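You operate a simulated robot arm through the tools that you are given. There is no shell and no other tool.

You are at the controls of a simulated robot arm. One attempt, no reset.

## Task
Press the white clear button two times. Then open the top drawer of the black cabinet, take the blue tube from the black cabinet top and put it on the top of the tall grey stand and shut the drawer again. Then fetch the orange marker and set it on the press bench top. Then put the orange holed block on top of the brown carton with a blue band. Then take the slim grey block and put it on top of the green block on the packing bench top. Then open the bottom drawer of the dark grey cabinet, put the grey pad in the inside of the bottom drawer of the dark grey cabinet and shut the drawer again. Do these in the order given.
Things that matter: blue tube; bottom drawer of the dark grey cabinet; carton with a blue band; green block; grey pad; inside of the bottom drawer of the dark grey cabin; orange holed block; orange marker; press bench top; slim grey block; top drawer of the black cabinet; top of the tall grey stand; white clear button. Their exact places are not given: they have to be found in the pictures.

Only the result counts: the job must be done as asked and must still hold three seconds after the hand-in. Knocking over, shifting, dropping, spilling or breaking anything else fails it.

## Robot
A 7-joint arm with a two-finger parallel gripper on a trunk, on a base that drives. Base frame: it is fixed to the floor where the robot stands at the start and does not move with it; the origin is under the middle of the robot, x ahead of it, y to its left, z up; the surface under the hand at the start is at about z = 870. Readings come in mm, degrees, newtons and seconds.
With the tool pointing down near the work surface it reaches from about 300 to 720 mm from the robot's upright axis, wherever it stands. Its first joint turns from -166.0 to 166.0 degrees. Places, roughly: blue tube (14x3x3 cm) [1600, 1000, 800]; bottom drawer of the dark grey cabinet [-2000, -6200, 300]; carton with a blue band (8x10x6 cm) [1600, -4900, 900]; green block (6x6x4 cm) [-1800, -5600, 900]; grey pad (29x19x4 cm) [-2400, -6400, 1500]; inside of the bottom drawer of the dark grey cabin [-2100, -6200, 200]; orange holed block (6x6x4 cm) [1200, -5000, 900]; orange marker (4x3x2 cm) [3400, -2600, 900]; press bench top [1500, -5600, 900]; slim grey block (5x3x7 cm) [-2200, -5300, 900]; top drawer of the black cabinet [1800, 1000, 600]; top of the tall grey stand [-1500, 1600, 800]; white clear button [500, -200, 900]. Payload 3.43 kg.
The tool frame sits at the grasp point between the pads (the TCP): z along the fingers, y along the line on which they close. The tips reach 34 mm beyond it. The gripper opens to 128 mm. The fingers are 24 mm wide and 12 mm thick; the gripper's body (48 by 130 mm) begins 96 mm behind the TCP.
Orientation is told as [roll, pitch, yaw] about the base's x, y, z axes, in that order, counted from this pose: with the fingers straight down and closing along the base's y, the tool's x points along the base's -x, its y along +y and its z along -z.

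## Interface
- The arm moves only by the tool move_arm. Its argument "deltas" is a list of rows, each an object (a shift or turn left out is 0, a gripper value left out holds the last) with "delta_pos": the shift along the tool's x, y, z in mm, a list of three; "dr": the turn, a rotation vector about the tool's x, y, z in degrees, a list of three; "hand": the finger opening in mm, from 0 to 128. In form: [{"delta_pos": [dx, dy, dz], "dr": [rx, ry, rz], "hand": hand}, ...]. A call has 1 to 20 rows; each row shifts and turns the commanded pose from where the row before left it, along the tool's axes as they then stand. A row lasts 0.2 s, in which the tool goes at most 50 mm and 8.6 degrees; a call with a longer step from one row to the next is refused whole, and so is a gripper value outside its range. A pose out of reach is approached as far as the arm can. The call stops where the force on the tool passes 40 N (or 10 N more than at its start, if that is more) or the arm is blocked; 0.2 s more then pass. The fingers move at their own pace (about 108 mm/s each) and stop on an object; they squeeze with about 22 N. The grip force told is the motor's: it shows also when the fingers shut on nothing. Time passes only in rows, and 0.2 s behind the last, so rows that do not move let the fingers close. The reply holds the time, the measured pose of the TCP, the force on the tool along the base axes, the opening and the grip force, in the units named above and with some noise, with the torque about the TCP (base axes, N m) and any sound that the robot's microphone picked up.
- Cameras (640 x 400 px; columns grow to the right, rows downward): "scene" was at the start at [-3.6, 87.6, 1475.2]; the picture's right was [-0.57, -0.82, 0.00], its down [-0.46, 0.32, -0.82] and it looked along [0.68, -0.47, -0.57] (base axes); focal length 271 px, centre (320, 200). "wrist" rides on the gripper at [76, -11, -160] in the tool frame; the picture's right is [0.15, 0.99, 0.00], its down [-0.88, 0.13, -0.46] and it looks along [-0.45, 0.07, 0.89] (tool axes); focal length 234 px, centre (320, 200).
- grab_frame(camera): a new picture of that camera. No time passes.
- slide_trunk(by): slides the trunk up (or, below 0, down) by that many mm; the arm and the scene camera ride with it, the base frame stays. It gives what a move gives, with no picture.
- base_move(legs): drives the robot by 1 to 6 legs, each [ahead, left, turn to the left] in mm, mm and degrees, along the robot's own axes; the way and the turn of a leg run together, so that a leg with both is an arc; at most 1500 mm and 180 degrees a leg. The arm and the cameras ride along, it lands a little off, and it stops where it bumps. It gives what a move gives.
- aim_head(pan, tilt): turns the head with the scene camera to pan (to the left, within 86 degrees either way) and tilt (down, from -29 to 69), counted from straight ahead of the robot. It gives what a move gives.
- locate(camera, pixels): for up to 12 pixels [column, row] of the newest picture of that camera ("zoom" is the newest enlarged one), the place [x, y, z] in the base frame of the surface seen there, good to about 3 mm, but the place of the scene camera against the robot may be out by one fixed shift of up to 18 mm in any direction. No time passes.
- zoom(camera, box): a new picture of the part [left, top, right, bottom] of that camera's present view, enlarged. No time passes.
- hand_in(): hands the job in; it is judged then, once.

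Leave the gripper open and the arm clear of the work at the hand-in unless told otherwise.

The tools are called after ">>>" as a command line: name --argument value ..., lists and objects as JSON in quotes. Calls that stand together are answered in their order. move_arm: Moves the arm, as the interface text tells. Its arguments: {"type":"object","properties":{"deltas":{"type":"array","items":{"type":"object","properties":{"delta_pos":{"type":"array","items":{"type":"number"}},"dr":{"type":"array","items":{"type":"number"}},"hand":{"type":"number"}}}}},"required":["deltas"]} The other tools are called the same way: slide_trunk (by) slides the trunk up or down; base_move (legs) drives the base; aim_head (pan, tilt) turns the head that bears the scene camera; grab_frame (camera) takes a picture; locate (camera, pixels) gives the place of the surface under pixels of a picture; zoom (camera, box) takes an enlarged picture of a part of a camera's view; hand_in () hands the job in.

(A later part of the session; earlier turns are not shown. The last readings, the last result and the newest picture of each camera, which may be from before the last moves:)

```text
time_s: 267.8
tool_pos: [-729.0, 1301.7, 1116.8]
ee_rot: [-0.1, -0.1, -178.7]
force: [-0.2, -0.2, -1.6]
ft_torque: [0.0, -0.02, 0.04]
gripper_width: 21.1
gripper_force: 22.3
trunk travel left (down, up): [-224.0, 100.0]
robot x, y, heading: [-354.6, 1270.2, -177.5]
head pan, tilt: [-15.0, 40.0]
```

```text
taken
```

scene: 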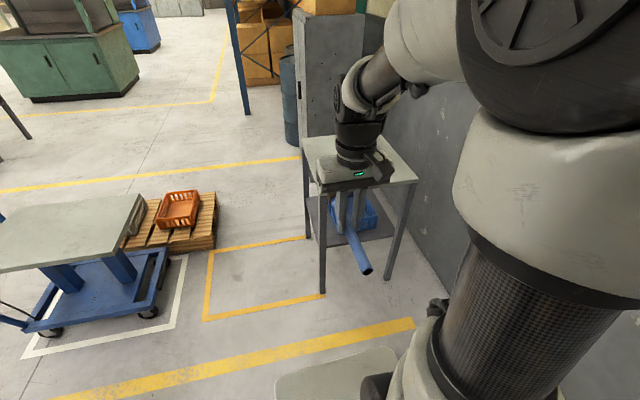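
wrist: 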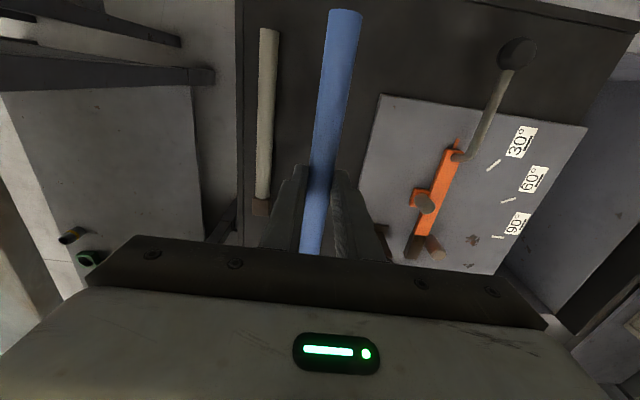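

>>> base_move --legs '[[0, -270, -2.5], [450, 0, 0]]'

>>> aim_head --pan -5 --tilt 50

>>> grab_frame --camera "scene"

>>> grab_frame --camera "wrist"

```text
time_s: 273.5
tool_pos: [-1188.5, 1595.9, 1116.3]
ee_rot: [0.1, 0.0, 179.0]
force: [-0.4, -0.2, -1.4]
ft_torque: [0.02, -0.07, -0.01]
gripper_width: 21.1
gripper_force: 21.8
trunk travel left (down, up): [-224.0, 100.0]
robot x, y, heading: [-818.7, 1551.4, -179.9]
head pan, tilt: [-15.0, 40.0]
```

```text
time_s: 274.2
tool_pos: [-1187.3, 1596.2, 1116.6]
ee_rot: [0.1, 0.0, 179.0]
force: [-0.1, 0.9, -0.9]
ft_torque: [0.03, -0.08, 0.0]
gripper_width: 21.3
gripper_force: 21.9
trunk travel left (down, up): [-224.0, 100.0]
robot x, y, heading: [-812.0, 1549.2, -179.6]
head pan, tilt: [-5.0, 50.0]
```

```text
taken
```

scene: 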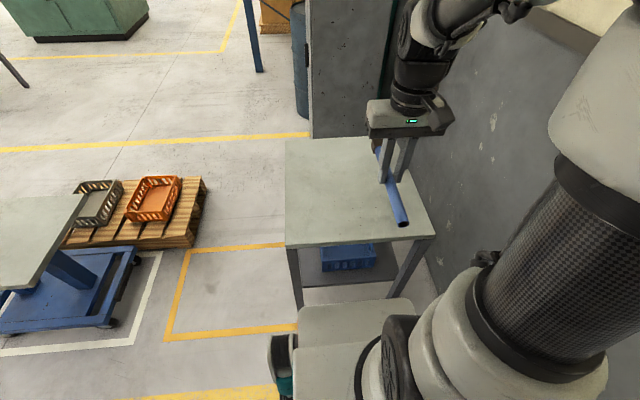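

```text
taken
```

wrist: 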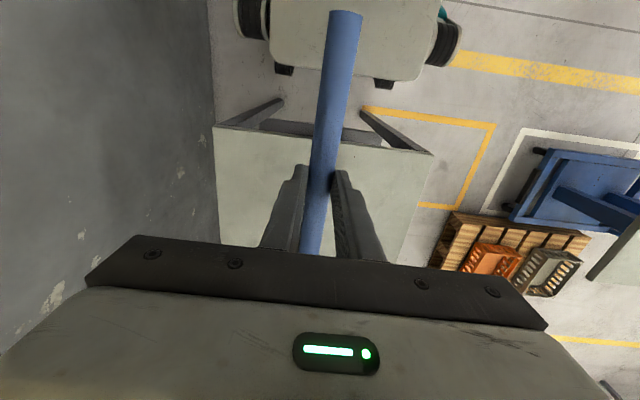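

The stand top is below the wrist. I'll locate its surface height and edges with the wrist camera.

>>> locate --camera "wrist" --pixels '[[240, 140], [260, 180], [390, 200], [410, 170], [225, 230], [220, 132], [425, 160], [400, 250], [345, 20], [330, 100]]'

>>> locate --camera "scene" --pixels '[[290, 143], [290, 240], [430, 230], [340, 190], [403, 222], [378, 160], [330, 170]]'

```text
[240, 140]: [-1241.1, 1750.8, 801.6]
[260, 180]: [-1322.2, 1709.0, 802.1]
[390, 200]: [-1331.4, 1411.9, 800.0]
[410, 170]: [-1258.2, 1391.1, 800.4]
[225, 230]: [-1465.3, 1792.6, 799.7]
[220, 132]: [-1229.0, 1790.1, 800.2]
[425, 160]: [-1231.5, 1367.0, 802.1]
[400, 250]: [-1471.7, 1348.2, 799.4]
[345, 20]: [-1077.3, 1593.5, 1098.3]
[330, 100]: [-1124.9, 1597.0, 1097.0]
```

```text
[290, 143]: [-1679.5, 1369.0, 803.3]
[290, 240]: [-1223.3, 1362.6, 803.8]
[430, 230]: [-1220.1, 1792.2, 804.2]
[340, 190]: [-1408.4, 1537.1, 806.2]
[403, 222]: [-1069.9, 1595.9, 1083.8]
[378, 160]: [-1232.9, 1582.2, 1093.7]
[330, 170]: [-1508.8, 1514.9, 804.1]
```

Stand top is at z≈800.5, x -1690..-1225, y 1360..1793. The tube was gripped with its underside 40 mm below the TCP, so it will touch at TCP z≈840. I'll move over (-1400, 1580) and go down.

>>> move_arm --deltas '[{"delta_pos": [-43, 3, 0]}, {"delta_pos": [-43, 3, 0]}, {"delta_pos": [-43, 3, 0]}, {"delta_pos": [-43, 3, 0]}, {"delta_pos": [-41, 3, 0]}, {"delta_pos": [0, 0, 45]}, {"delta_pos": [0, 0, 45]}, {"delta_pos": [0, 0, 45]}, {"delta_pos": [0, 0, 45]}, {"delta_pos": [0, 0, 45]}, {"delta_pos": [0, 0, 25]}, {"delta_pos": [0, 0, 12]}, {}]'

>>> grab_frame --camera "wrist"

```text
time_s: 277.0
tool_pos: [-1400.8, 1584.4, 856.7]
ee_rot: [0.0, 0.0, 179.0]
force: [-0.1, -0.4, -2.5]
ft_torque: [0.0, -0.04, -0.03]
gripper_width: 21.1
gripper_force: 21.3
trunk travel left (down, up): [-224.0, 100.0]
robot x, y, heading: [-816.8, 1548.5, -179.8]
head pan, tilt: [-5.0, 50.0]
```

```text
taken
```

wrist: 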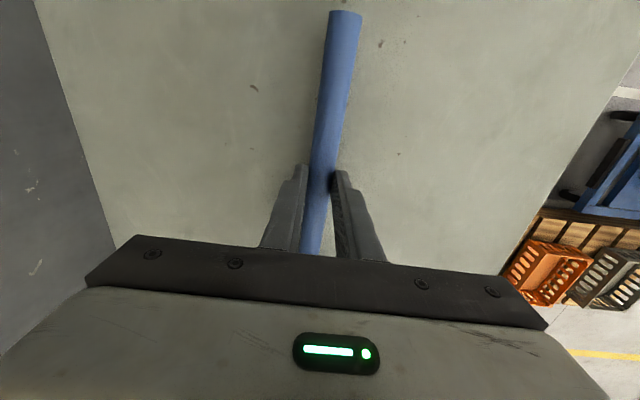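

Everything is level over the stand at z=856.7. I descend in small steps to contact.

>>> move_arm --deltas '[{"delta_pos": [0, 0, 6]}, {"delta_pos": [0, 0, 4]}, {"delta_pos": [0, 0, 3]}, {"delta_pos": [0, 0, 2]}, {}]'

```text
time_s: 278.2
tool_pos: [-1402.9, 1584.4, 841.1]
ee_rot: [-0.1, -0.2, 179.0]
force: [1.4, -0.7, 14.3]
ft_torque: [-0.03, -0.18, 0.02]
gripper_width: 21.2
gripper_force: 21.5
trunk travel left (down, up): [-224.0, 100.0]
robot x, y, heading: [-818.9, 1548.4, -179.9]
head pan, tilt: [-5.0, 50.0]
```

Contact at 14 N. I ease up slightly, then open gently to 44 mm.

>>> move_arm --deltas '[{"delta_pos": [0, 0, -1]}, {"hand": 26}, {"hand": 32}, {"hand": 44}, {}]'

>>> move_arm --deltas '[{"delta_pos": [0, 0, -15]}, {"delta_pos": [0, 0, -40]}, {"delta_pos": [0, 0, -45]}, {"delta_pos": [0, 0, -45]}, {"delta_pos": [0, 0, -45]}, {"delta_pos": [0, 0, -45]}, {"delta_pos": [0, 0, -45]}, {}]'

>>> grab_frame --camera "wrist"

>>> grab_frame --camera "scene"

```text
time_s: 279.4
tool_pos: [-1401.9, 1583.6, 839.7]
ee_rot: [0.0, 0.0, 179.0]
force: [0.4, 0.6, -0.9]
ft_torque: [-0.03, 0.02, 0.0]
gripper_width: 44.3
gripper_force: 0.1
trunk travel left (down, up): [-224.0, 100.0]
robot x, y, heading: [-813.3, 1552.2, -179.7]
head pan, tilt: [-5.0, 50.0]
```

```text
time_s: 281.2
tool_pos: [-1397.3, 1584.2, 1122.8]
ee_rot: [0.0, -0.1, 178.9]
force: [0.7, -0.9, 0.5]
ft_torque: [0.02, 0.0, -0.01]
gripper_width: 44.0
gripper_force: 0.0
trunk travel left (down, up): [-224.0, 100.0]
robot x, y, heading: [-817.9, 1551.7, -180.0]
head pan, tilt: [-5.0, 50.0]
```

```text
taken
```

wrist: 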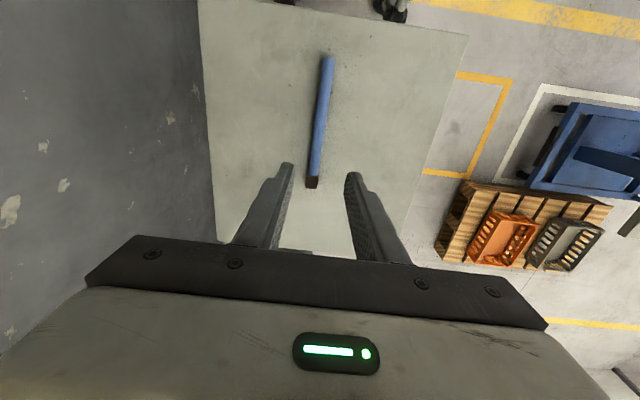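

```text
taken
```

scene: 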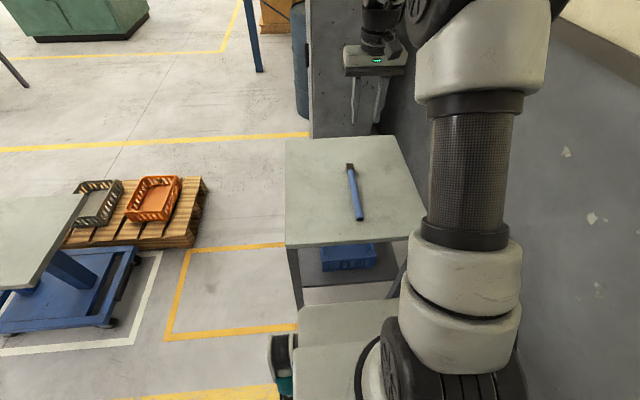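

The blue tube lies stable on the tall grey stand. I'll retract the arm and drive the way back to shut the drawer.

>>> move_arm --deltas '[{"delta_pos": [45, 0, 0]}, {"delta_pos": [45, 0, 0]}, {"delta_pos": [45, 0, 0]}, {"delta_pos": [45, 0, 0]}, {"delta_pos": [30, 0, 0]}, {}]'

>>> base_move --legs '[[-450, 0, 0], [0, 300, 0], [0, 0, 90], [1400, 0, 0]]'

```text
time_s: 282.6
tool_pos: [-1191.4, 1581.9, 1122.5]
ee_rot: [0.1, 0.0, 178.9]
force: [0.2, -0.4, 0.2]
ft_torque: [0.01, 0.0, 0.01]
gripper_width: 44.0
gripper_force: 0.1
trunk travel left (down, up): [-224.0, 100.0]
robot x, y, heading: [-815.6, 1550.0, -179.9]
head pan, tilt: [-5.0, 50.0]
```

```text
time_s: 298.8
tool_pos: [-394.8, -500.0, 1122.3]
ee_rot: [0.0, -0.1, -91.7]
force: [-0.1, 0.4, 0.2]
ft_torque: [0.03, -0.03, -0.02]
gripper_width: 43.9
gripper_force: 0.0
trunk travel left (down, up): [-224.0, 100.0]
robot x, y, heading: [-356.1, -122.1, -90.6]
head pan, tilt: [-5.0, 50.0]
```

>>> base_move --legs '[[1300, 0, 0.6], [1250, 0, 0]]'

```text
time_s: 311.3
tool_pos: [-412.6, -3059.3, 1121.7]
ee_rot: [0.1, -0.1, -91.8]
force: [0.4, -0.3, -0.4]
ft_torque: [0.02, 0.0, -0.01]
gripper_width: 44.0
gripper_force: 0.1
trunk travel left (down, up): [-224.0, 100.0]
robot x, y, heading: [-377.4, -2684.5, -90.7]
head pan, tilt: [-5.0, 50.0]
```

>>> base_move --legs '[[1230, 0, 0.7], [0, 0, 90], [1450, 0, 0]]'

```text
time_s: 328.2
tool_pos: [1427.7, -3992.5, 1121.3]
ee_rot: [0.0, 0.0, -2.9]
force: [0.1, -0.1, 0.9]
ft_torque: [0.03, 0.04, 0.0]
gripper_width: 44.3
gripper_force: 0.1
trunk travel left (down, up): [-224.0, 100.0]
robot x, y, heading: [1052.4, -3949.1, -1.7]
head pan, tilt: [-5.0, 50.0]
```

>>> base_move --legs '[[0, 0, 1.7], [1450, 0, 0], [200, 0, 0], [0, 0, 90], [1300, 0, 0]]'

```text
time_s: 347.0
tool_pos: [2749.9, -2252.9, 1120.7]
ee_rot: [0.0, -0.1, 87.7]
force: [0.8, 0.3, -0.2]
ft_torque: [0.05, -0.01, 0.01]
gripper_width: 44.1
gripper_force: 0.1
trunk travel left (down, up): [-224.0, 100.0]
robot x, y, heading: [2711.2, -2625.7, 88.8]
head pan, tilt: [-5.0, 50.0]
```

>>> base_move --legs '[[0, 0, 1.2], [1200, 0, 0], [1200, 0, 0]]'

```text
time_s: 359.0
tool_pos: [2705.8, 124.7, 1122.8]
ee_rot: [0.0, 0.1, 89.6]
force: [-1.6, 0.6, 0.3]
ft_torque: [0.03, -0.01, -0.02]
gripper_width: 44.0
gripper_force: 0.1
trunk travel left (down, up): [-224.0, 100.0]
robot x, y, heading: [2683.3, -250.1, 90.9]
head pan, tilt: [-5.0, 50.0]
```

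>>> base_move --legs '[[0, -60, -0.9], [1180, 0, 0], [0, 0, 90]]'

>>> aim_head --pan 0 --tilt 45

>>> grab_frame --camera "scene"

>>> grab_frame --camera "wrist"

```text
time_s: 369.8
tool_pos: [2371.7, 953.0, 1121.8]
ee_rot: [0.1, 0.0, 178.9]
force: [0.1, 0.0, 0.3]
ft_torque: [0.0, 0.01, 0.02]
gripper_width: 44.1
gripper_force: 0.0
trunk travel left (down, up): [-224.0, 100.0]
robot x, y, heading: [2746.3, 923.1, 180.1]
head pan, tilt: [-5.0, 50.0]
```

```text
time_s: 370.4
tool_pos: [2371.8, 952.8, 1120.8]
ee_rot: [0.1, 0.0, 178.8]
force: [0.2, -0.7, 0.2]
ft_torque: [0.03, 0.01, -0.01]
gripper_width: 44.2
gripper_force: 0.1
trunk travel left (down, up): [-224.0, 100.0]
robot x, y, heading: [2742.6, 919.6, 180.2]
head pan, tilt: [0.0, 45.0]
```

```text
taken
```

scene: 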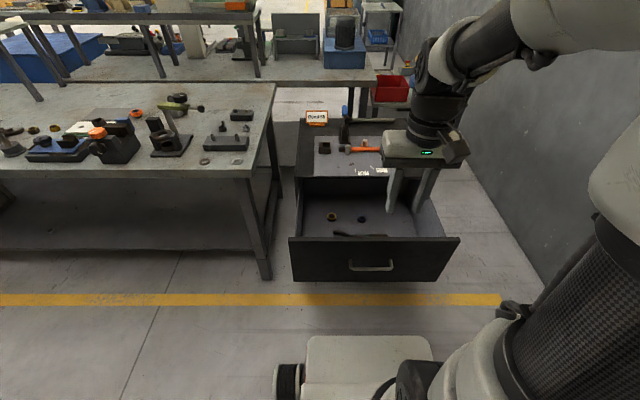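

```text
taken
```

wrist: 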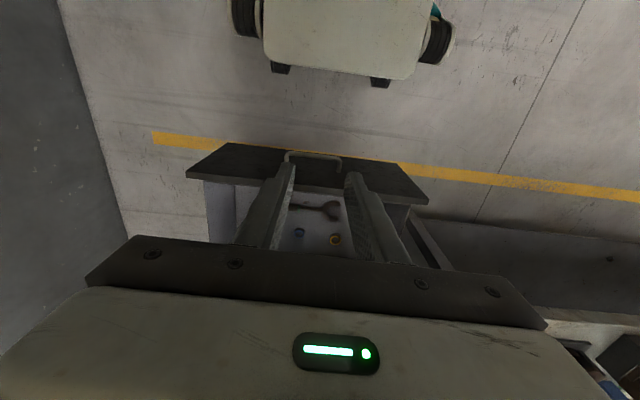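

Back in front of the drawer, which is still open. I'll locate its front face and handle with the wrist camera.

>>> locate --camera "wrist" --pixels '[[312, 154], [290, 155], [340, 160], [260, 160], [380, 175], [250, 172], [215, 175]]'

>>> locate --camera "scene" --pixels '[[370, 268], [320, 265], [420, 265], [320, 240], [440, 240], [350, 178], [320, 178]]'

```text
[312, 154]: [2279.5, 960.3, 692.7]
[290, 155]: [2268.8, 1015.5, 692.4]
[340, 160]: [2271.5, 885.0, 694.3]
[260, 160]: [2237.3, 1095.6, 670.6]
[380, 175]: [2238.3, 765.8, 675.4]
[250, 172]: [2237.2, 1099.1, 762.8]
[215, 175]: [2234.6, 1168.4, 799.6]
```

```text
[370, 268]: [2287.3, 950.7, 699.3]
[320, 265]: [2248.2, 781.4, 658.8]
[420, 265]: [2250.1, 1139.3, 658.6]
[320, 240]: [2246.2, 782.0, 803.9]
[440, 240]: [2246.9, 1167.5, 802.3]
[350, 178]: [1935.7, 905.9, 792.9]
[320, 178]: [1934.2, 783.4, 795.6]
```

Drawer face is at x≈2237 with its handle at z≈693. I'll close the fingers, lower the trunk 150 mm, and bring the tool to (2300, 957, 775), in front of the face above the handle.

>>> slide_trunk --by -150

>>> move_arm --deltas '[{"delta_pos": [0, -4, 40], "dr": [0, 0, -1], "hand": 0}, {"delta_pos": [0, 0, 40]}, {"delta_pos": [0, 0, 40]}, {"delta_pos": [0, 0, 40]}, {"delta_pos": [0, 0, 36]}, {"delta_pos": [-30, 0, 0]}, {"delta_pos": [-35, 0, 0]}, {}]'

>>> grab_frame --camera "scene"

>>> grab_frame --camera "wrist"

```text
time_s: 372.2
tool_pos: [2371.7, 953.2, 972.1]
ee_rot: [0.0, 0.0, 178.8]
force: [0.1, 0.0, -0.1]
ft_torque: [-0.01, -0.01, 0.02]
gripper_width: 43.9
gripper_force: 0.1
trunk travel left (down, up): [-74.0, 250.0]
robot x, y, heading: [2749.0, 920.4, 180.0]
head pan, tilt: [0.0, 45.0]
```

```text
time_s: 374.0
tool_pos: [2306.3, 959.3, 776.9]
ee_rot: [0.0, -0.1, 179.7]
force: [-0.7, 1.1, 0.1]
ft_torque: [0.02, -0.01, 0.02]
gripper_width: 0.0
gripper_force: 22.6
trunk travel left (down, up): [-74.0, 250.0]
robot x, y, heading: [2746.4, 922.8, 179.9]
head pan, tilt: [0.0, 45.0]
```

```text
taken
```

scene: 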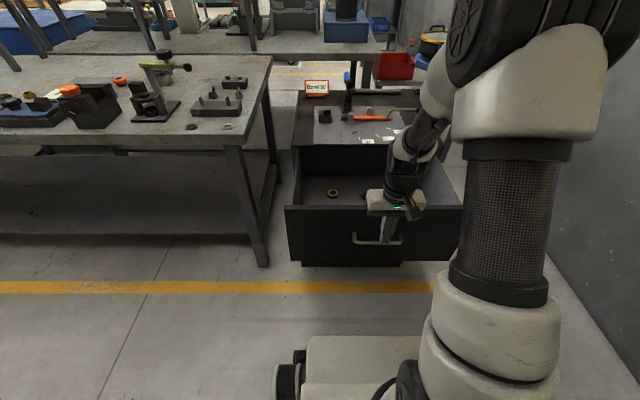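

```text
taken
```

wrist: 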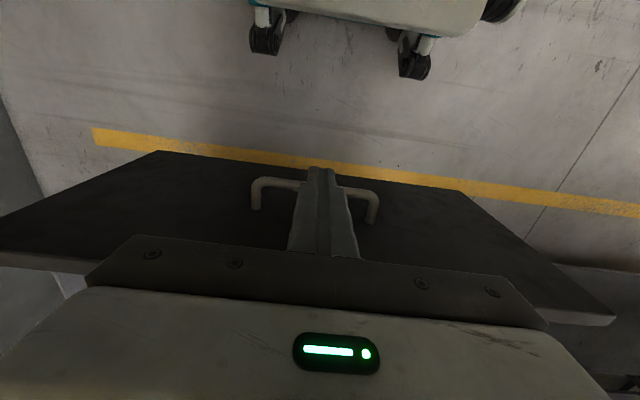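

Fingers are 57 mm in front of the face. I push with the arm toward -x.

>>> move_arm --deltas '[{"delta_pos": [-30, 0, 0]}, {"delta_pos": [-20, 0, 0]}, {"delta_pos": [-15, 0, 0]}, {"delta_pos": [-20, 0, 0]}, {"delta_pos": [-20, 0, 0]}, {"delta_pos": [-20, 0, 0]}, {"delta_pos": [-20, 0, 0]}, {"delta_pos": [-20, 0, 0]}, {}]'

```text
time_s: 376.0
tool_pos: [2142.7, 958.2, 776.8]
ee_rot: [0.0, 0.0, 179.9]
force: [0.4, 0.1, 0.2]
ft_torque: [-0.03, -0.02, 0.02]
gripper_width: 0.2
gripper_force: 21.5
trunk travel left (down, up): [-74.0, 250.0]
robot x, y, heading: [2746.0, 922.5, 179.9]
head pan, tilt: [0.0, 45.0]
```

The drawer slides freely. Next I drive the base 130 mm forward so the arm stays in reach while pushing.

>>> base_move --legs '[[130, 0, 0]]'

>>> move_arm --deltas '[{"delta_pos": [-15, 0, 0]}, {"delta_pos": [-15, 0, 0]}, {"delta_pos": [-10, 0, 0]}, {"delta_pos": [-5, 0, 0]}, {"delta_pos": [-5, 0, 0]}, {}]'

>>> grab_frame --camera "wrist"

>>> grab_frame --camera "scene"

```text
time_s: 377.2
tool_pos: [2015.1, 958.6, 775.3]
ee_rot: [-0.1, 0.0, 179.8]
force: [0.3, -0.1, 0.2]
ft_torque: [-0.02, 0.04, 0.01]
gripper_width: 0.0
gripper_force: 22.2
trunk travel left (down, up): [-74.0, 250.0]
robot x, y, heading: [2616.1, 925.2, -180.0]
head pan, tilt: [0.0, 45.0]
```

```text
time_s: 378.6
tool_pos: [1963.9, 958.3, 778.0]
ee_rot: [0.1, 0.0, 180.0]
force: [1.0, 0.2, -0.5]
ft_torque: [0.0, 0.03, 0.03]
gripper_width: 0.1
gripper_force: 22.2
trunk travel left (down, up): [-74.0, 250.0]
robot x, y, heading: [2616.7, 922.4, -179.7]
head pan, tilt: [0.0, 45.0]
```

```text
taken
```

wrist: 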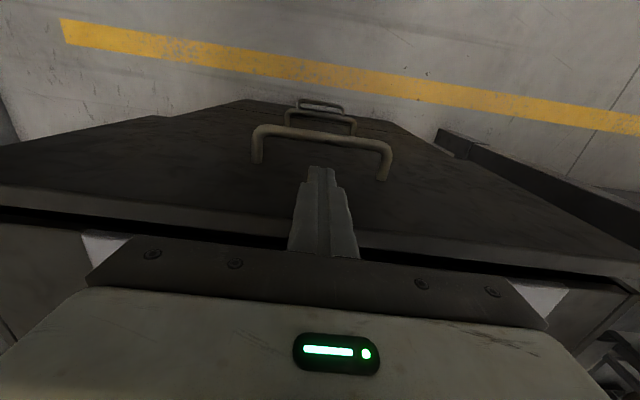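

```text
taken
```

scene: 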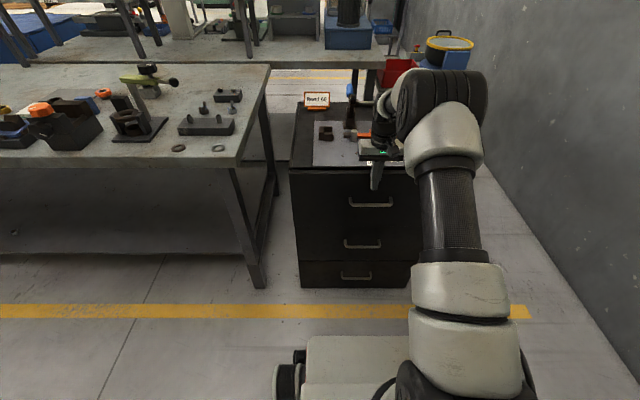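

Nearly shut (TCP 1964, about 10 mm to go). I drive 30 mm closer for reach while pulling the tool back equally, then push until there is resistance.

>>> move_arm --deltas '[{"delta_pos": [30, 0, 0]}, {}]'

>>> base_move --legs '[[35, 0, 0]]'

>>> move_arm --deltas '[{"delta_pos": [-2, 0, 0]}, {"delta_pos": [-2, 0, 0]}, {"delta_pos": [-2, 0, 0]}, {"delta_pos": [-2, 0, 0]}, {"delta_pos": [-2, 0, 0]}, {"delta_pos": [-2, 0, 0]}, {"delta_pos": [-2, 0, 0]}]'

```text
time_s: 379.2
tool_pos: [1995.0, 957.7, 776.7]
ee_rot: [0.1, 0.0, 179.8]
force: [0.5, -0.3, -0.6]
ft_torque: [-0.01, -0.02, -0.01]
gripper_width: 0.0
gripper_force: 22.5
trunk travel left (down, up): [-74.0, 250.0]
robot x, y, heading: [2619.2, 919.8, -180.2]
head pan, tilt: [0.0, 45.0]
```

```text
time_s: 380.1
tool_pos: [1960.0, 958.7, 776.2]
ee_rot: [0.0, 0.0, 180.0]
force: [0.8, -0.3, -0.2]
ft_torque: [-0.01, 0.03, 0.01]
gripper_width: 0.0
gripper_force: 21.9
trunk travel left (down, up): [-74.0, 250.0]
robot x, y, heading: [2582.3, 919.4, -180.1]
head pan, tilt: [0.0, 45.0]
```

```text
time_s: 381.5
tool_pos: [1954.0, 958.8, 774.8]
ee_rot: [0.0, 0.9, 179.9]
force: [12.4, 0.2, 5.5]
ft_torque: [-0.03, 0.37, 0.1]
gripper_width: 0.2
gripper_force: 21.6
trunk travel left (down, up): [-74.0, 250.0]
robot x, y, heading: [2580.6, 922.2, -179.8]
head pan, tilt: [0.0, 45.0]
stopped in row 7: the force on the tool passed its limit at 43 N (the readings are from after the stop); the commanded pose is now the measured one
```

The push met a firm stop at TCP x=1954 (face at ≈1942), so the drawer is home. I'll back off, lift, and check.

>>> move_arm --deltas '[{"delta_pos": [10, 0, 0]}, {"delta_pos": [40, 0, 0]}, {"delta_pos": [0, 0, -45]}, {"delta_pos": [0, 0, -45]}, {"delta_pos": [0, 0, -45]}, {"delta_pos": [45, 0, 0]}, {"delta_pos": [45, 0, 0]}, {"delta_pos": [45, 0, 0]}, {"delta_pos": [45, 0, 0]}, {}]'

>>> grab_frame --camera "scene"

>>> locate --camera "scene" --pixels '[[370, 198], [330, 190], [330, 240], [340, 275]]'

```text
time_s: 383.7
tool_pos: [2182.0, 957.4, 912.5]
ee_rot: [-0.1, 0.8, 179.8]
force: [0.1, 0.5, 0.3]
ft_torque: [0.01, 0.0, -0.01]
gripper_width: 0.0
gripper_force: 22.0
trunk travel left (down, up): [-74.0, 250.0]
robot x, y, heading: [2583.4, 923.2, -180.2]
head pan, tilt: [0.0, 45.0]
```

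```text
taken
```

scene: 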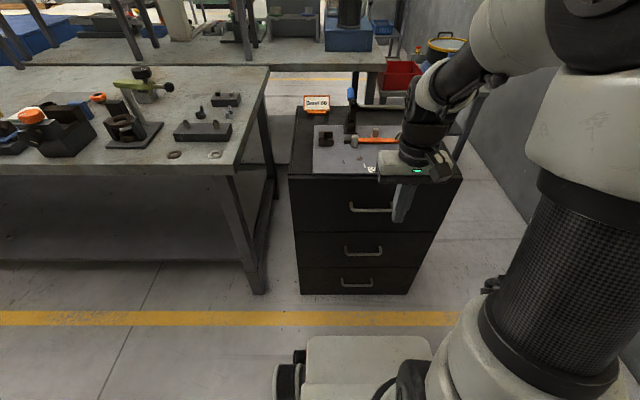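

```text
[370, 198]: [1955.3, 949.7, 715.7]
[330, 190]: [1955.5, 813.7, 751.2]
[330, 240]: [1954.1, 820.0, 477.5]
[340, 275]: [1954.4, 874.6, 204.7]
```

The top drawer is flush with the others (x≈1955 in the same frame), so it is shut. Next is the orange marker near [3400, -2600, 900]. I'll back off, face -y and drive there.

>>> slide_trunk --by 150

>>> move_arm --deltas '[{"dr": [0, -0.8, 0], "hand": 60}, {"delta_pos": [40, 0, 0]}, {}]'

>>> base_move --legs '[[-150, 0, 0], [0, 0, 90], [1450, 0, 0], [1400, 0, 0]]'

```text
time_s: 385.5
tool_pos: [2181.0, 958.9, 1062.1]
ee_rot: [0.1, 0.8, 179.9]
force: [-0.2, -0.1, 0.0]
ft_torque: [0.03, 0.01, 0.0]
gripper_width: 0.0
gripper_force: 22.3
trunk travel left (down, up): [-224.0, 100.0]
robot x, y, heading: [2586.9, 924.5, -179.9]
head pan, tilt: [0.0, 45.0]
```

```text
time_s: 386.3
tool_pos: [2222.1, 958.7, 1062.3]
ee_rot: [0.0, 0.0, 179.9]
force: [0.8, 0.4, -0.5]
ft_torque: [-0.02, 0.01, 0.02]
gripper_width: 59.9
gripper_force: 0.0
trunk travel left (down, up): [-224.0, 100.0]
robot x, y, heading: [2585.2, 925.6, -180.4]
head pan, tilt: [0.0, 45.0]
```

```text
time_s: 404.8
tool_pos: [2663.5, -2272.0, 1061.2]
ee_rot: [0.0, 0.0, -91.2]
force: [-0.4, 1.3, -0.4]
ft_torque: [0.02, -0.01, -0.03]
gripper_width: 59.7
gripper_force: 0.1
trunk travel left (down, up): [-224.0, 100.0]
robot x, y, heading: [2708.5, -1913.0, -90.8]
head pan, tilt: [0.0, 45.0]
```

>>> base_move --legs '[[620, 0, 0.8], [0, 0, 90]]'

>>> aim_head --pan 0 --tilt 25

>>> grab_frame --camera "scene"

```text
time_s: 412.4
tool_pos: [3066.1, -2554.2, 1061.0]
ee_rot: [0.0, -0.2, 2.9]
force: [-0.1, 0.7, -0.6]
ft_torque: [-0.01, -0.04, 0.03]
gripper_width: 60.1
gripper_force: 0.0
trunk travel left (down, up): [-224.0, 100.0]
robot x, y, heading: [2703.9, -2536.4, 3.1]
head pan, tilt: [0.0, 45.0]
```

```text
time_s: 413.2
tool_pos: [3064.7, -2554.8, 1061.0]
ee_rot: [0.1, -0.1, 2.8]
force: [-0.4, 0.0, 0.9]
ft_torque: [-0.01, -0.01, -0.01]
gripper_width: 60.1
gripper_force: 0.0
trunk travel left (down, up): [-224.0, 100.0]
robot x, y, heading: [2702.5, -2538.7, 3.3]
head pan, tilt: [0.0, 25.0]
```

```text
taken
```

scene: 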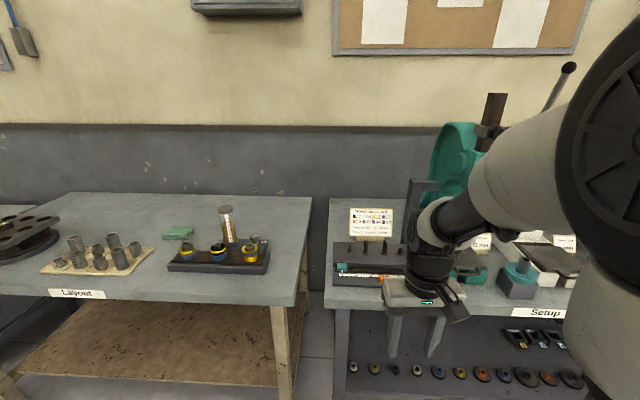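

There is a small fixture at the Setup bench's left end with something orange at about (380,278). I'll zoom.

>>> zoom --camera "scene" --box '[310, 190, 450, 300]'

>>> locate --camera "scene" --pixels '[[378, 278], [345, 275], [335, 270], [370, 225], [345, 290], [360, 255]]'

```text
3.64 times, centred on (380, 245) of scene
```

zoom: 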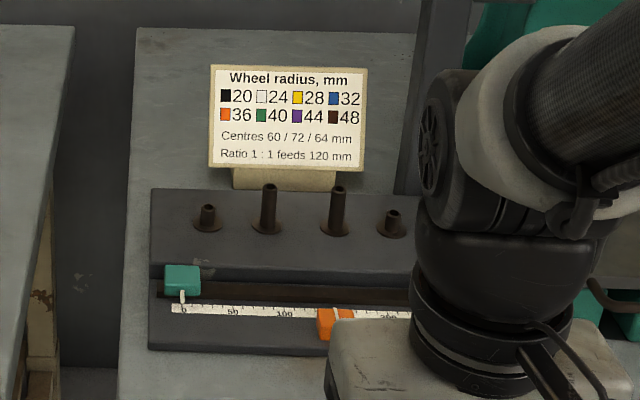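

```text
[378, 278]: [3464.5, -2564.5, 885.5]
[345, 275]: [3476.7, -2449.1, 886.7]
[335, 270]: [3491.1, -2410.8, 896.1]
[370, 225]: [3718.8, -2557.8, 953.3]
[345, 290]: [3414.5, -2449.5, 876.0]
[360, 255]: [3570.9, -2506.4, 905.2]
```

The orange marker is a small pointer block on the ruler at zoom (335,325), approx [3460, -2575, 886]. I'll drive 190 mm closer and use the wrist camera.

>>> move_arm --deltas '[{"delta_pos": [0, 0, -45]}, {"delta_pos": [0, 0, -45]}, {}]'

>>> base_move --legs '[[190, -20, -3]]'

>>> grab_frame --camera "wrist"

>>> aim_head --pan 0 --tilt 40

>>> grab_frame --camera "scene"

```text
time_s: 414.0
tool_pos: [3065.4, -2556.6, 1148.5]
ee_rot: [0.0, 0.0, 2.9]
force: [-0.2, -0.3, 0.0]
ft_torque: [0.04, 0.01, 0.01]
gripper_width: 59.9
gripper_force: 0.1
trunk travel left (down, up): [-224.0, 100.0]
robot x, y, heading: [2704.3, -2538.6, 2.7]
head pan, tilt: [0.0, 25.0]
```

```text
time_s: 415.6
tool_pos: [3258.4, -2590.9, 1150.0]
ee_rot: [0.0, 0.0, -0.2]
force: [0.3, 0.0, -0.6]
ft_torque: [-0.01, 0.01, 0.01]
gripper_width: 60.0
gripper_force: 0.0
trunk travel left (down, up): [-224.0, 100.0]
robot x, y, heading: [2895.4, -2552.0, -0.1]
head pan, tilt: [0.0, 25.0]
```

```text
taken
```

wrist: 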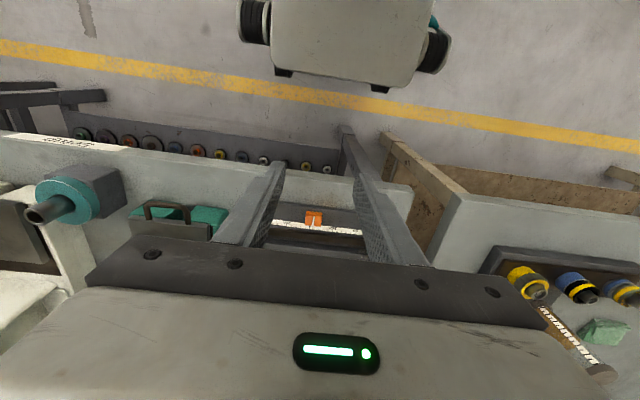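

```text
time_s: 416.3
tool_pos: [3256.6, -2591.1, 1147.7]
ee_rot: [0.0, 0.0, -0.2]
force: [0.7, 0.8, 0.2]
ft_torque: [-0.03, 0.0, 0.01]
gripper_width: 60.0
gripper_force: 0.0
trunk travel left (down, up): [-224.0, 100.0]
robot x, y, heading: [2893.7, -2550.2, -0.1]
head pan, tilt: [0.0, 40.0]
```

```text
taken
```

scene: 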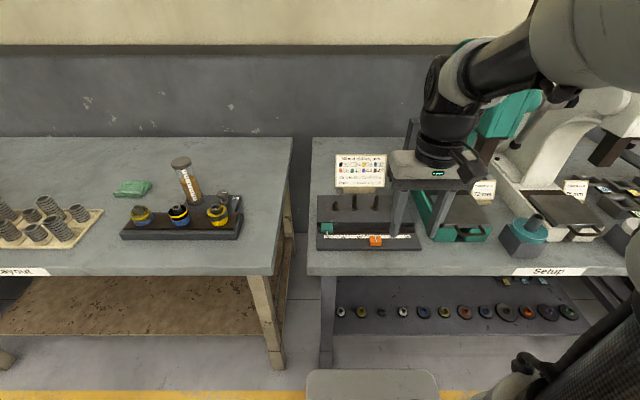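

>>> zoom --camera "scene" --box '[305, 180, 445, 270]'

>>> zoom --camera "wrist" --box '[260, 170, 380, 250]'

>>> locate --camera "zoom" --pixels '[[280, 250], [305, 255], [260, 255], [282, 275], [200, 250], [450, 250]]'

>>> locate --camera "scene" --pixels '[[375, 240], [369, 239], [382, 239], [376, 245], [327, 228], [350, 237], [327, 247]]'

```text
4.44 times, centred on (375, 225) of scene
```

zoom: 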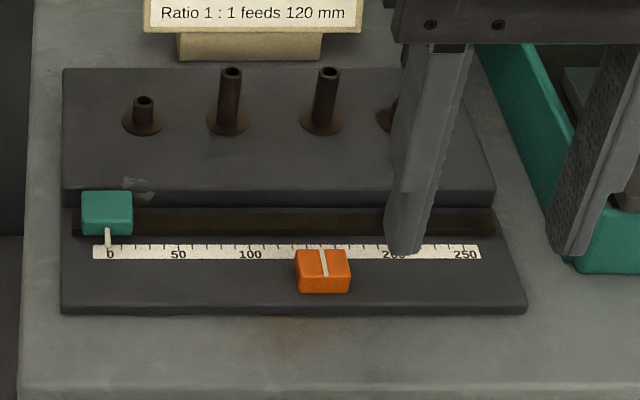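

```text
5.00 times, centred on (320, 210) of wrist
```

zoom: 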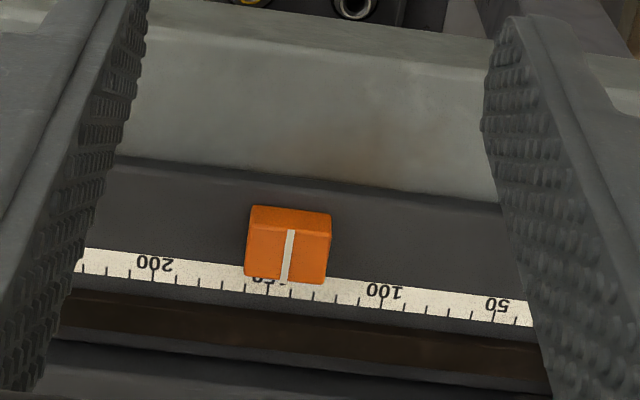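

```text
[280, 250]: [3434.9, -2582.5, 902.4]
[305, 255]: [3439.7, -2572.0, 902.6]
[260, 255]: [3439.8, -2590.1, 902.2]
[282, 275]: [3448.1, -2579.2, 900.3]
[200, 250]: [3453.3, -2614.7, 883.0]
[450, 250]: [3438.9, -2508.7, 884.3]
```

```text
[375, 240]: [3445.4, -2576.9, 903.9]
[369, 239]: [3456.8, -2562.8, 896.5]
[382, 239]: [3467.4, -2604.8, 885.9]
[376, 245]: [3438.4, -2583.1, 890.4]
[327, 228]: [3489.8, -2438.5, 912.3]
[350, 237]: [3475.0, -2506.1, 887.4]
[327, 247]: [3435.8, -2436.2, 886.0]
```

The marker is a loose orange block: top z≈902, centre about [3439, -2581], resting on the plate at z≈884. I'll move over it and look again.

>>> move_arm --deltas '[{"delta_pos": [-46, 2.5, 0], "hand": 64}, {"delta_pos": [-46, 2.5, 0]}, {"delta_pos": [-46, 2.5, 0]}, {"delta_pos": [-45, 2.5, 0]}, {"delta_pos": [0, 0, 40]}, {"delta_pos": [0, 0, 40]}, {"delta_pos": [0, 0, 40]}, {}]'

>>> zoom --camera "wrist" --box '[220, 60, 420, 240]'

```text
time_s: 418.1
tool_pos: [3437.4, -2583.5, 1028.7]
ee_rot: [-0.1, 0.1, -0.2]
force: [-0.6, 0.9, -0.5]
ft_torque: [0.0, -0.04, -0.01]
gripper_width: 64.2
gripper_force: 0.0
trunk travel left (down, up): [-224.0, 100.0]
robot x, y, heading: [2898.6, -2550.3, -0.1]
head pan, tilt: [0.0, 40.0]
```

```text
2.22 times, centred on (320, 150) of wrist
```

zoom: 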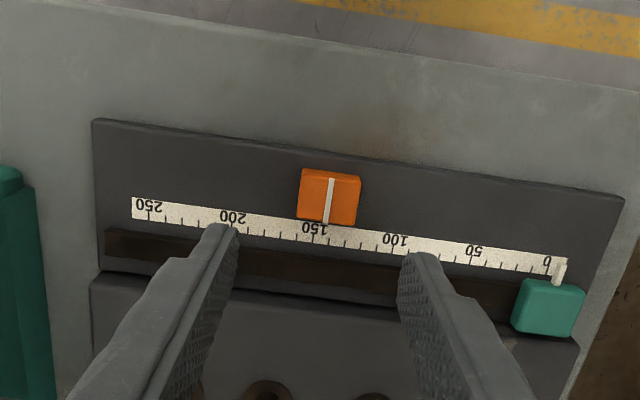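

>>> locate --camera "zoom" --pixels '[[329, 198], [304, 195], [355, 200], [331, 178], [325, 218], [300, 215], [358, 220], [400, 200], [250, 195]]'

```text
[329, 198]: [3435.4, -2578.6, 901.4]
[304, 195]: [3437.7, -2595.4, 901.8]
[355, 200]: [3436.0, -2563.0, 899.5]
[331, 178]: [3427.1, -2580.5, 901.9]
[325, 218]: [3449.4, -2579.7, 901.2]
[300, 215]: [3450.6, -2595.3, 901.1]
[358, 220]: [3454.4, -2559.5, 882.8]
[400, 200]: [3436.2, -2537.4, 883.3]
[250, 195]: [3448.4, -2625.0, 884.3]
```

Marker centre is (3438, -2579), about 36 mm along y, top z 901.5. I descend with the fingers at 64 mm to z≈921 and close.

>>> move_arm --deltas '[{"delta_pos": [-0.5, 4.5, 40]}, {"delta_pos": [0, 0, 40]}, {"delta_pos": [0, 0, 20]}, {"delta_pos": [0, 0, 7]}, {}]'

>>> zoom --camera "wrist" --box '[220, 60, 420, 240]'

```text
time_s: 419.3
tool_pos: [3441.0, -2578.3, 920.8]
ee_rot: [0.0, 0.0, -0.2]
force: [0.0, 0.9, -0.4]
ft_torque: [-0.01, 0.03, -0.01]
gripper_width: 64.0
gripper_force: 0.0
trunk travel left (down, up): [-224.0, 100.0]
robot x, y, heading: [2897.0, -2550.3, 0.2]
head pan, tilt: [0.0, 40.0]
```

```text
2.22 times, centred on (320, 150) of wrist
```

zoom: 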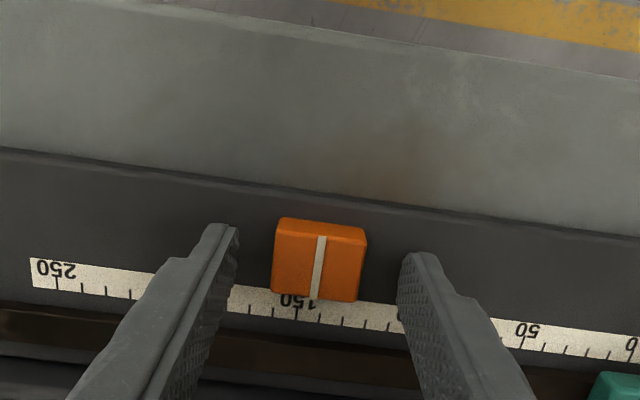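

The marker is centred between the fingers. I close and lift.

>>> move_arm --deltas '[{"hand": 0}, {}, {}]'

>>> move_arm --deltas '[{"delta_pos": [0, 0, -10]}, {"delta_pos": [0, 0, -30]}, {"delta_pos": [0, 0, -40]}, {"delta_pos": [0, 0, -45]}, {"delta_pos": [0, 0, -45]}, {"delta_pos": [0, 0, -45]}, {}]'

>>> grab_frame --camera "wrist"

```text
time_s: 420.1
tool_pos: [3441.7, -2578.2, 921.3]
ee_rot: [-0.1, 0.2, -0.2]
force: [-0.1, -0.4, 0.9]
ft_torque: [0.02, 0.02, -0.01]
gripper_width: 33.3
gripper_force: 22.3
trunk travel left (down, up): [-224.0, 100.0]
robot x, y, heading: [2899.4, -2553.8, -0.0]
head pan, tilt: [0.0, 40.0]
```

```text
time_s: 421.7
tool_pos: [3439.6, -2576.2, 1138.6]
ee_rot: [0.0, -0.1, -0.1]
force: [0.1, -0.3, -1.0]
ft_torque: [0.01, -0.02, 0.0]
gripper_width: 33.4
gripper_force: 21.5
trunk travel left (down, up): [-224.0, 100.0]
robot x, y, heading: [2893.2, -2551.0, -0.1]
head pan, tilt: [0.0, 40.0]
```

```text
taken
```

wrist: 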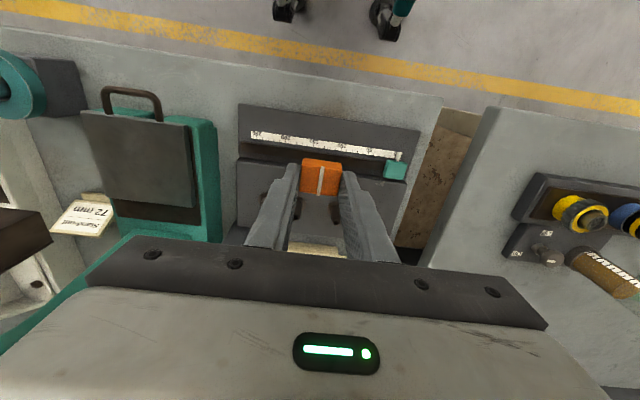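

Marker held (33 mm). I'll retract, back off, turn right to face -y and drive toward the press bench.

>>> move_arm --deltas '[{"delta_pos": [45, 0, 0]}, {"delta_pos": [45, 0, 0]}, {"delta_pos": [45, 0, 0]}, {"delta_pos": [40, 0, 0]}, {}]'

>>> base_move --legs '[[-250, 0, 0], [0, 0, -90], [1300, 0, 0]]'

>>> aim_head --pan -30 --tilt 25

>>> grab_frame --camera "scene"

```text
time_s: 422.9
tool_pos: [3268.9, -2574.6, 1138.4]
ee_rot: [-0.1, -0.1, -0.1]
force: [-0.1, 0.7, -1.6]
ft_torque: [-0.02, -0.01, 0.01]
gripper_width: 33.8
gripper_force: 22.6
trunk travel left (down, up): [-224.0, 100.0]
robot x, y, heading: [2893.6, -2551.5, 0.0]
head pan, tilt: [0.0, 40.0]
```

```text
time_s: 434.8
tool_pos: [2607.1, -4219.0, 1137.6]
ee_rot: [0.0, 0.0, -91.4]
force: [0.9, -0.3, -0.7]
ft_torque: [0.02, 0.01, -0.03]
gripper_width: 33.4
gripper_force: 22.0
trunk travel left (down, up): [-224.0, 100.0]
robot x, y, heading: [2635.1, -3847.4, -91.3]
head pan, tilt: [0.0, 40.0]
```

```text
time_s: 435.7
tool_pos: [2608.2, -4218.7, 1137.6]
ee_rot: [0.0, 0.0, -91.4]
force: [0.4, -0.2, -1.1]
ft_torque: [-0.04, 0.0, 0.0]
gripper_width: 33.6
gripper_force: 21.8
trunk travel left (down, up): [-224.0, 100.0]
robot x, y, heading: [2634.1, -3848.8, -91.3]
head pan, tilt: [-30.0, 25.0]
```

```text
taken
```

scene: 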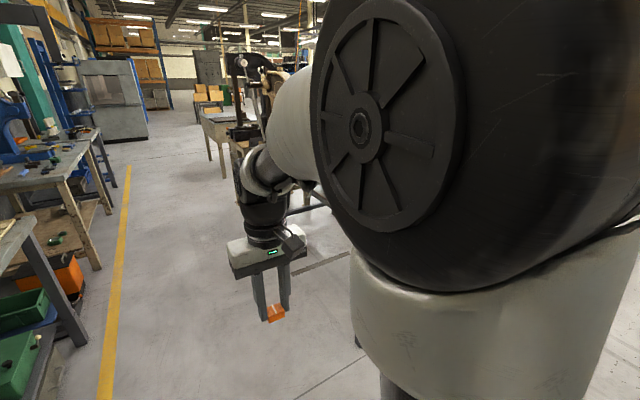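

The arm's shoulder hides the bench. I'll turn the base 50° right so the press bench is ahead-left of the arm.

>>> base_move --legs '[[0, 0, -60]]'

>>> aim_head --pan 20 --tilt 25

>>> grab_frame --camera "scene"

```text
time_s: 438.8
tool_pos: [2301.9, -4010.7, 1137.9]
ee_rot: [0.1, 0.1, -150.7]
force: [-0.3, 0.6, -0.5]
ft_torque: [0.0, 0.0, 0.03]
gripper_width: 33.3
gripper_force: 22.5
trunk travel left (down, up): [-224.0, 100.0]
robot x, y, heading: [2636.0, -3847.0, -150.5]
head pan, tilt: [-30.0, 25.0]
```

```text
time_s: 440.0
tool_pos: [2302.4, -4010.1, 1136.9]
ee_rot: [0.0, 0.0, -150.6]
force: [-0.1, -0.1, -0.6]
ft_torque: [0.0, -0.02, 0.0]
gripper_width: 33.1
gripper_force: 21.9
trunk travel left (down, up): [-224.0, 100.0]
robot x, y, heading: [2636.4, -3845.9, -150.4]
head pan, tilt: [20.0, 25.0]
```

```text
taken
```

scene: 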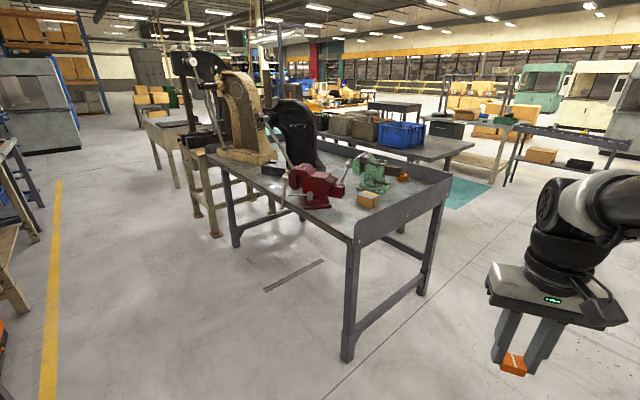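

The press bench: red vise, green vise, presses, a small carton near (367,200) and a small orange item near (403,178). I'll zoom in.

>>> zoom --camera "scene" --box '[190, 90, 460, 260]'

>>> locate --camera "scene" --pixels '[[367, 197], [403, 178], [320, 185], [350, 240], [445, 180], [230, 165], [300, 215], [270, 180], [290, 190], [330, 215], [372, 178], [345, 355]]'

```text
2.35 times, centred on (325, 175) of scene
```

zoom: 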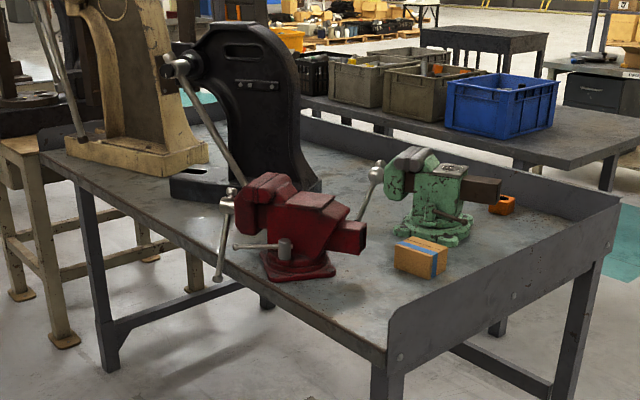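

```text
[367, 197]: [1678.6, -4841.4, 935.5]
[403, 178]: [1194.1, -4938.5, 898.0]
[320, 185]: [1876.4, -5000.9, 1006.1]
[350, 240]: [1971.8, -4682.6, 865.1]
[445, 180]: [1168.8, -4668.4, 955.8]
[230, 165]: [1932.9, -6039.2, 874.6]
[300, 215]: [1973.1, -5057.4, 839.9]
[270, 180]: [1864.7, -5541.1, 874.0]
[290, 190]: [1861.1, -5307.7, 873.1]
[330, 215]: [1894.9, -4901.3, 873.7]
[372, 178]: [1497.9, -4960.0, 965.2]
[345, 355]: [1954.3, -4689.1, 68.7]
```

The press bench has an open front edge at x≈1970 (top z≈874) and guards at y≈-4668 and at the back. Free top space lies between the vise and the beige press, around [1840, -5330]. I'll drive down the aisle to y≈-5330 and face -x.

>>> base_move --legs '[[0, 0, 60.4], [1450, 0, 0], [0, 0, -90]]'

>>> aim_head --pan 10 --tilt 35

>>> grab_frame --camera "scene"

```text
time_s: 453.8
tool_pos: [2268.9, -5251.4, 1138.1]
ee_rot: [0.0, 0.0, -179.7]
force: [0.1, -0.2, -0.5]
ft_torque: [0.0, 0.01, -0.02]
gripper_width: 33.3
gripper_force: 21.9
trunk travel left (down, up): [-224.0, 100.0]
robot x, y, heading: [2641.7, -5275.2, -179.5]
head pan, tilt: [20.0, 25.0]
```

```text
time_s: 454.5
tool_pos: [2269.5, -5250.9, 1139.1]
ee_rot: [0.0, 0.0, -179.8]
force: [0.7, 0.6, -1.0]
ft_torque: [0.0, -0.01, 0.01]
gripper_width: 33.3
gripper_force: 21.8
trunk travel left (down, up): [-224.0, 100.0]
robot x, y, heading: [2644.6, -5272.0, -179.9]
head pan, tilt: [10.0, 35.0]
```

```text
taken
```

scene: 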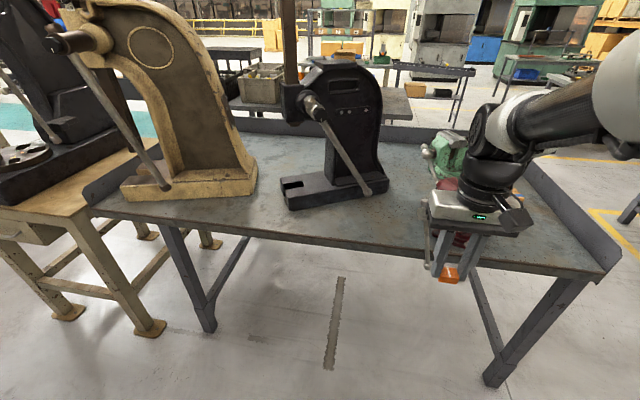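

The free front strip of the bench top is at about (270,215) and (400,220). I'll locate candidate spots.

>>> locate --camera "scene" --pixels '[[270, 210], [400, 225], [330, 225], [285, 180], [290, 205], [375, 190], [255, 190], [430, 235], [270, 160], [395, 200]]'

```text
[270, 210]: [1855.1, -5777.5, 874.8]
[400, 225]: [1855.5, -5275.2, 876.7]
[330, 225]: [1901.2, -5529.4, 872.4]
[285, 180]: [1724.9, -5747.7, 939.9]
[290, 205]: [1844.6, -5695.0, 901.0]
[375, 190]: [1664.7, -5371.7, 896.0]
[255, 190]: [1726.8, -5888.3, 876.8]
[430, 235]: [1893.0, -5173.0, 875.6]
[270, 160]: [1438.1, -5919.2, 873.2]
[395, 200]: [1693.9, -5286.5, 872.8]
```

I'll use the free spot near [1860, -5285]. Drive 290 mm closer, then check the surface with the wrist camera.

>>> base_move --legs '[[290, 0, 0]]'

>>> move_arm --deltas '[{"delta_pos": [-40, 15, 0]}, {"delta_pos": [-40, 15, 0]}, {"delta_pos": [-40, 5, 0]}, {"delta_pos": [0, 0, 45]}, {"delta_pos": [0, 0, 45]}, {}]'

>>> grab_frame --camera "wrist"

>>> grab_frame --camera "scene"

```text
time_s: 456.5
tool_pos: [1969.6, -5250.5, 1138.2]
ee_rot: [0.0, 0.0, 179.8]
force: [0.8, -0.4, -0.8]
ft_torque: [0.0, -0.01, 0.02]
gripper_width: 33.6
gripper_force: 22.5
trunk travel left (down, up): [-224.0, 100.0]
robot x, y, heading: [2343.6, -5269.0, 180.2]
head pan, tilt: [10.0, 35.0]
```

```text
time_s: 457.9
tool_pos: [1849.1, -5283.9, 1044.7]
ee_rot: [-0.1, 0.0, 179.7]
force: [-0.2, 0.0, -1.0]
ft_torque: [-0.01, -0.04, -0.02]
gripper_width: 33.3
gripper_force: 22.2
trunk travel left (down, up): [-224.0, 100.0]
robot x, y, heading: [2342.0, -5275.2, 180.1]
head pan, tilt: [10.0, 35.0]
```

```text
taken
```

wrist: 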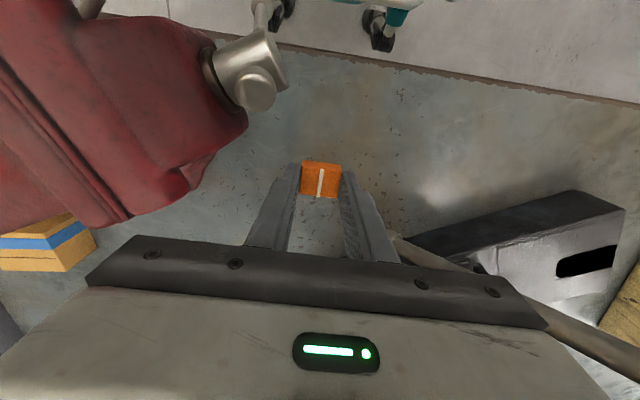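

```text
taken
```

scene: 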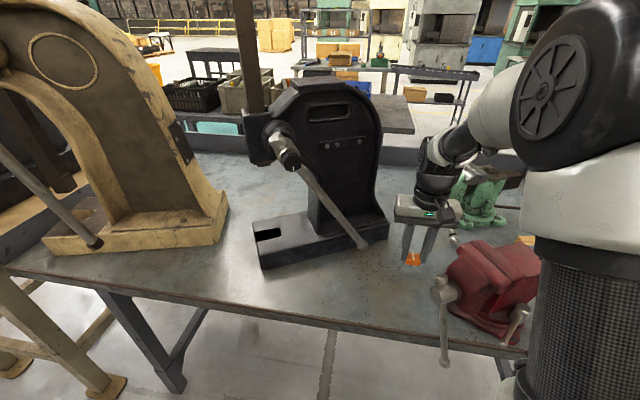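

The marker hangs over free surface; the vise is left, the press lever right. I'll locate the surface and nearest obstacles.

>>> locate --camera "wrist" --pixels '[[320, 120], [260, 150], [400, 180], [320, 220], [255, 90], [240, 60], [240, 130], [405, 240], [430, 245], [190, 180], [150, 215]]'

```text
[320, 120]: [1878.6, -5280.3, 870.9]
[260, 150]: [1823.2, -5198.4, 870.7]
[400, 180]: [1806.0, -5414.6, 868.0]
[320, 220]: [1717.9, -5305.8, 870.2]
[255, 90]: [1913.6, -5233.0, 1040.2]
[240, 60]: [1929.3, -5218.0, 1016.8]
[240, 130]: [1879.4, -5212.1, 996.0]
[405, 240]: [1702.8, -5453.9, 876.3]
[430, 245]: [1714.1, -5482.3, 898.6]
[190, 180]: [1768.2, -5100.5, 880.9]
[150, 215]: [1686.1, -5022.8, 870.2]
```

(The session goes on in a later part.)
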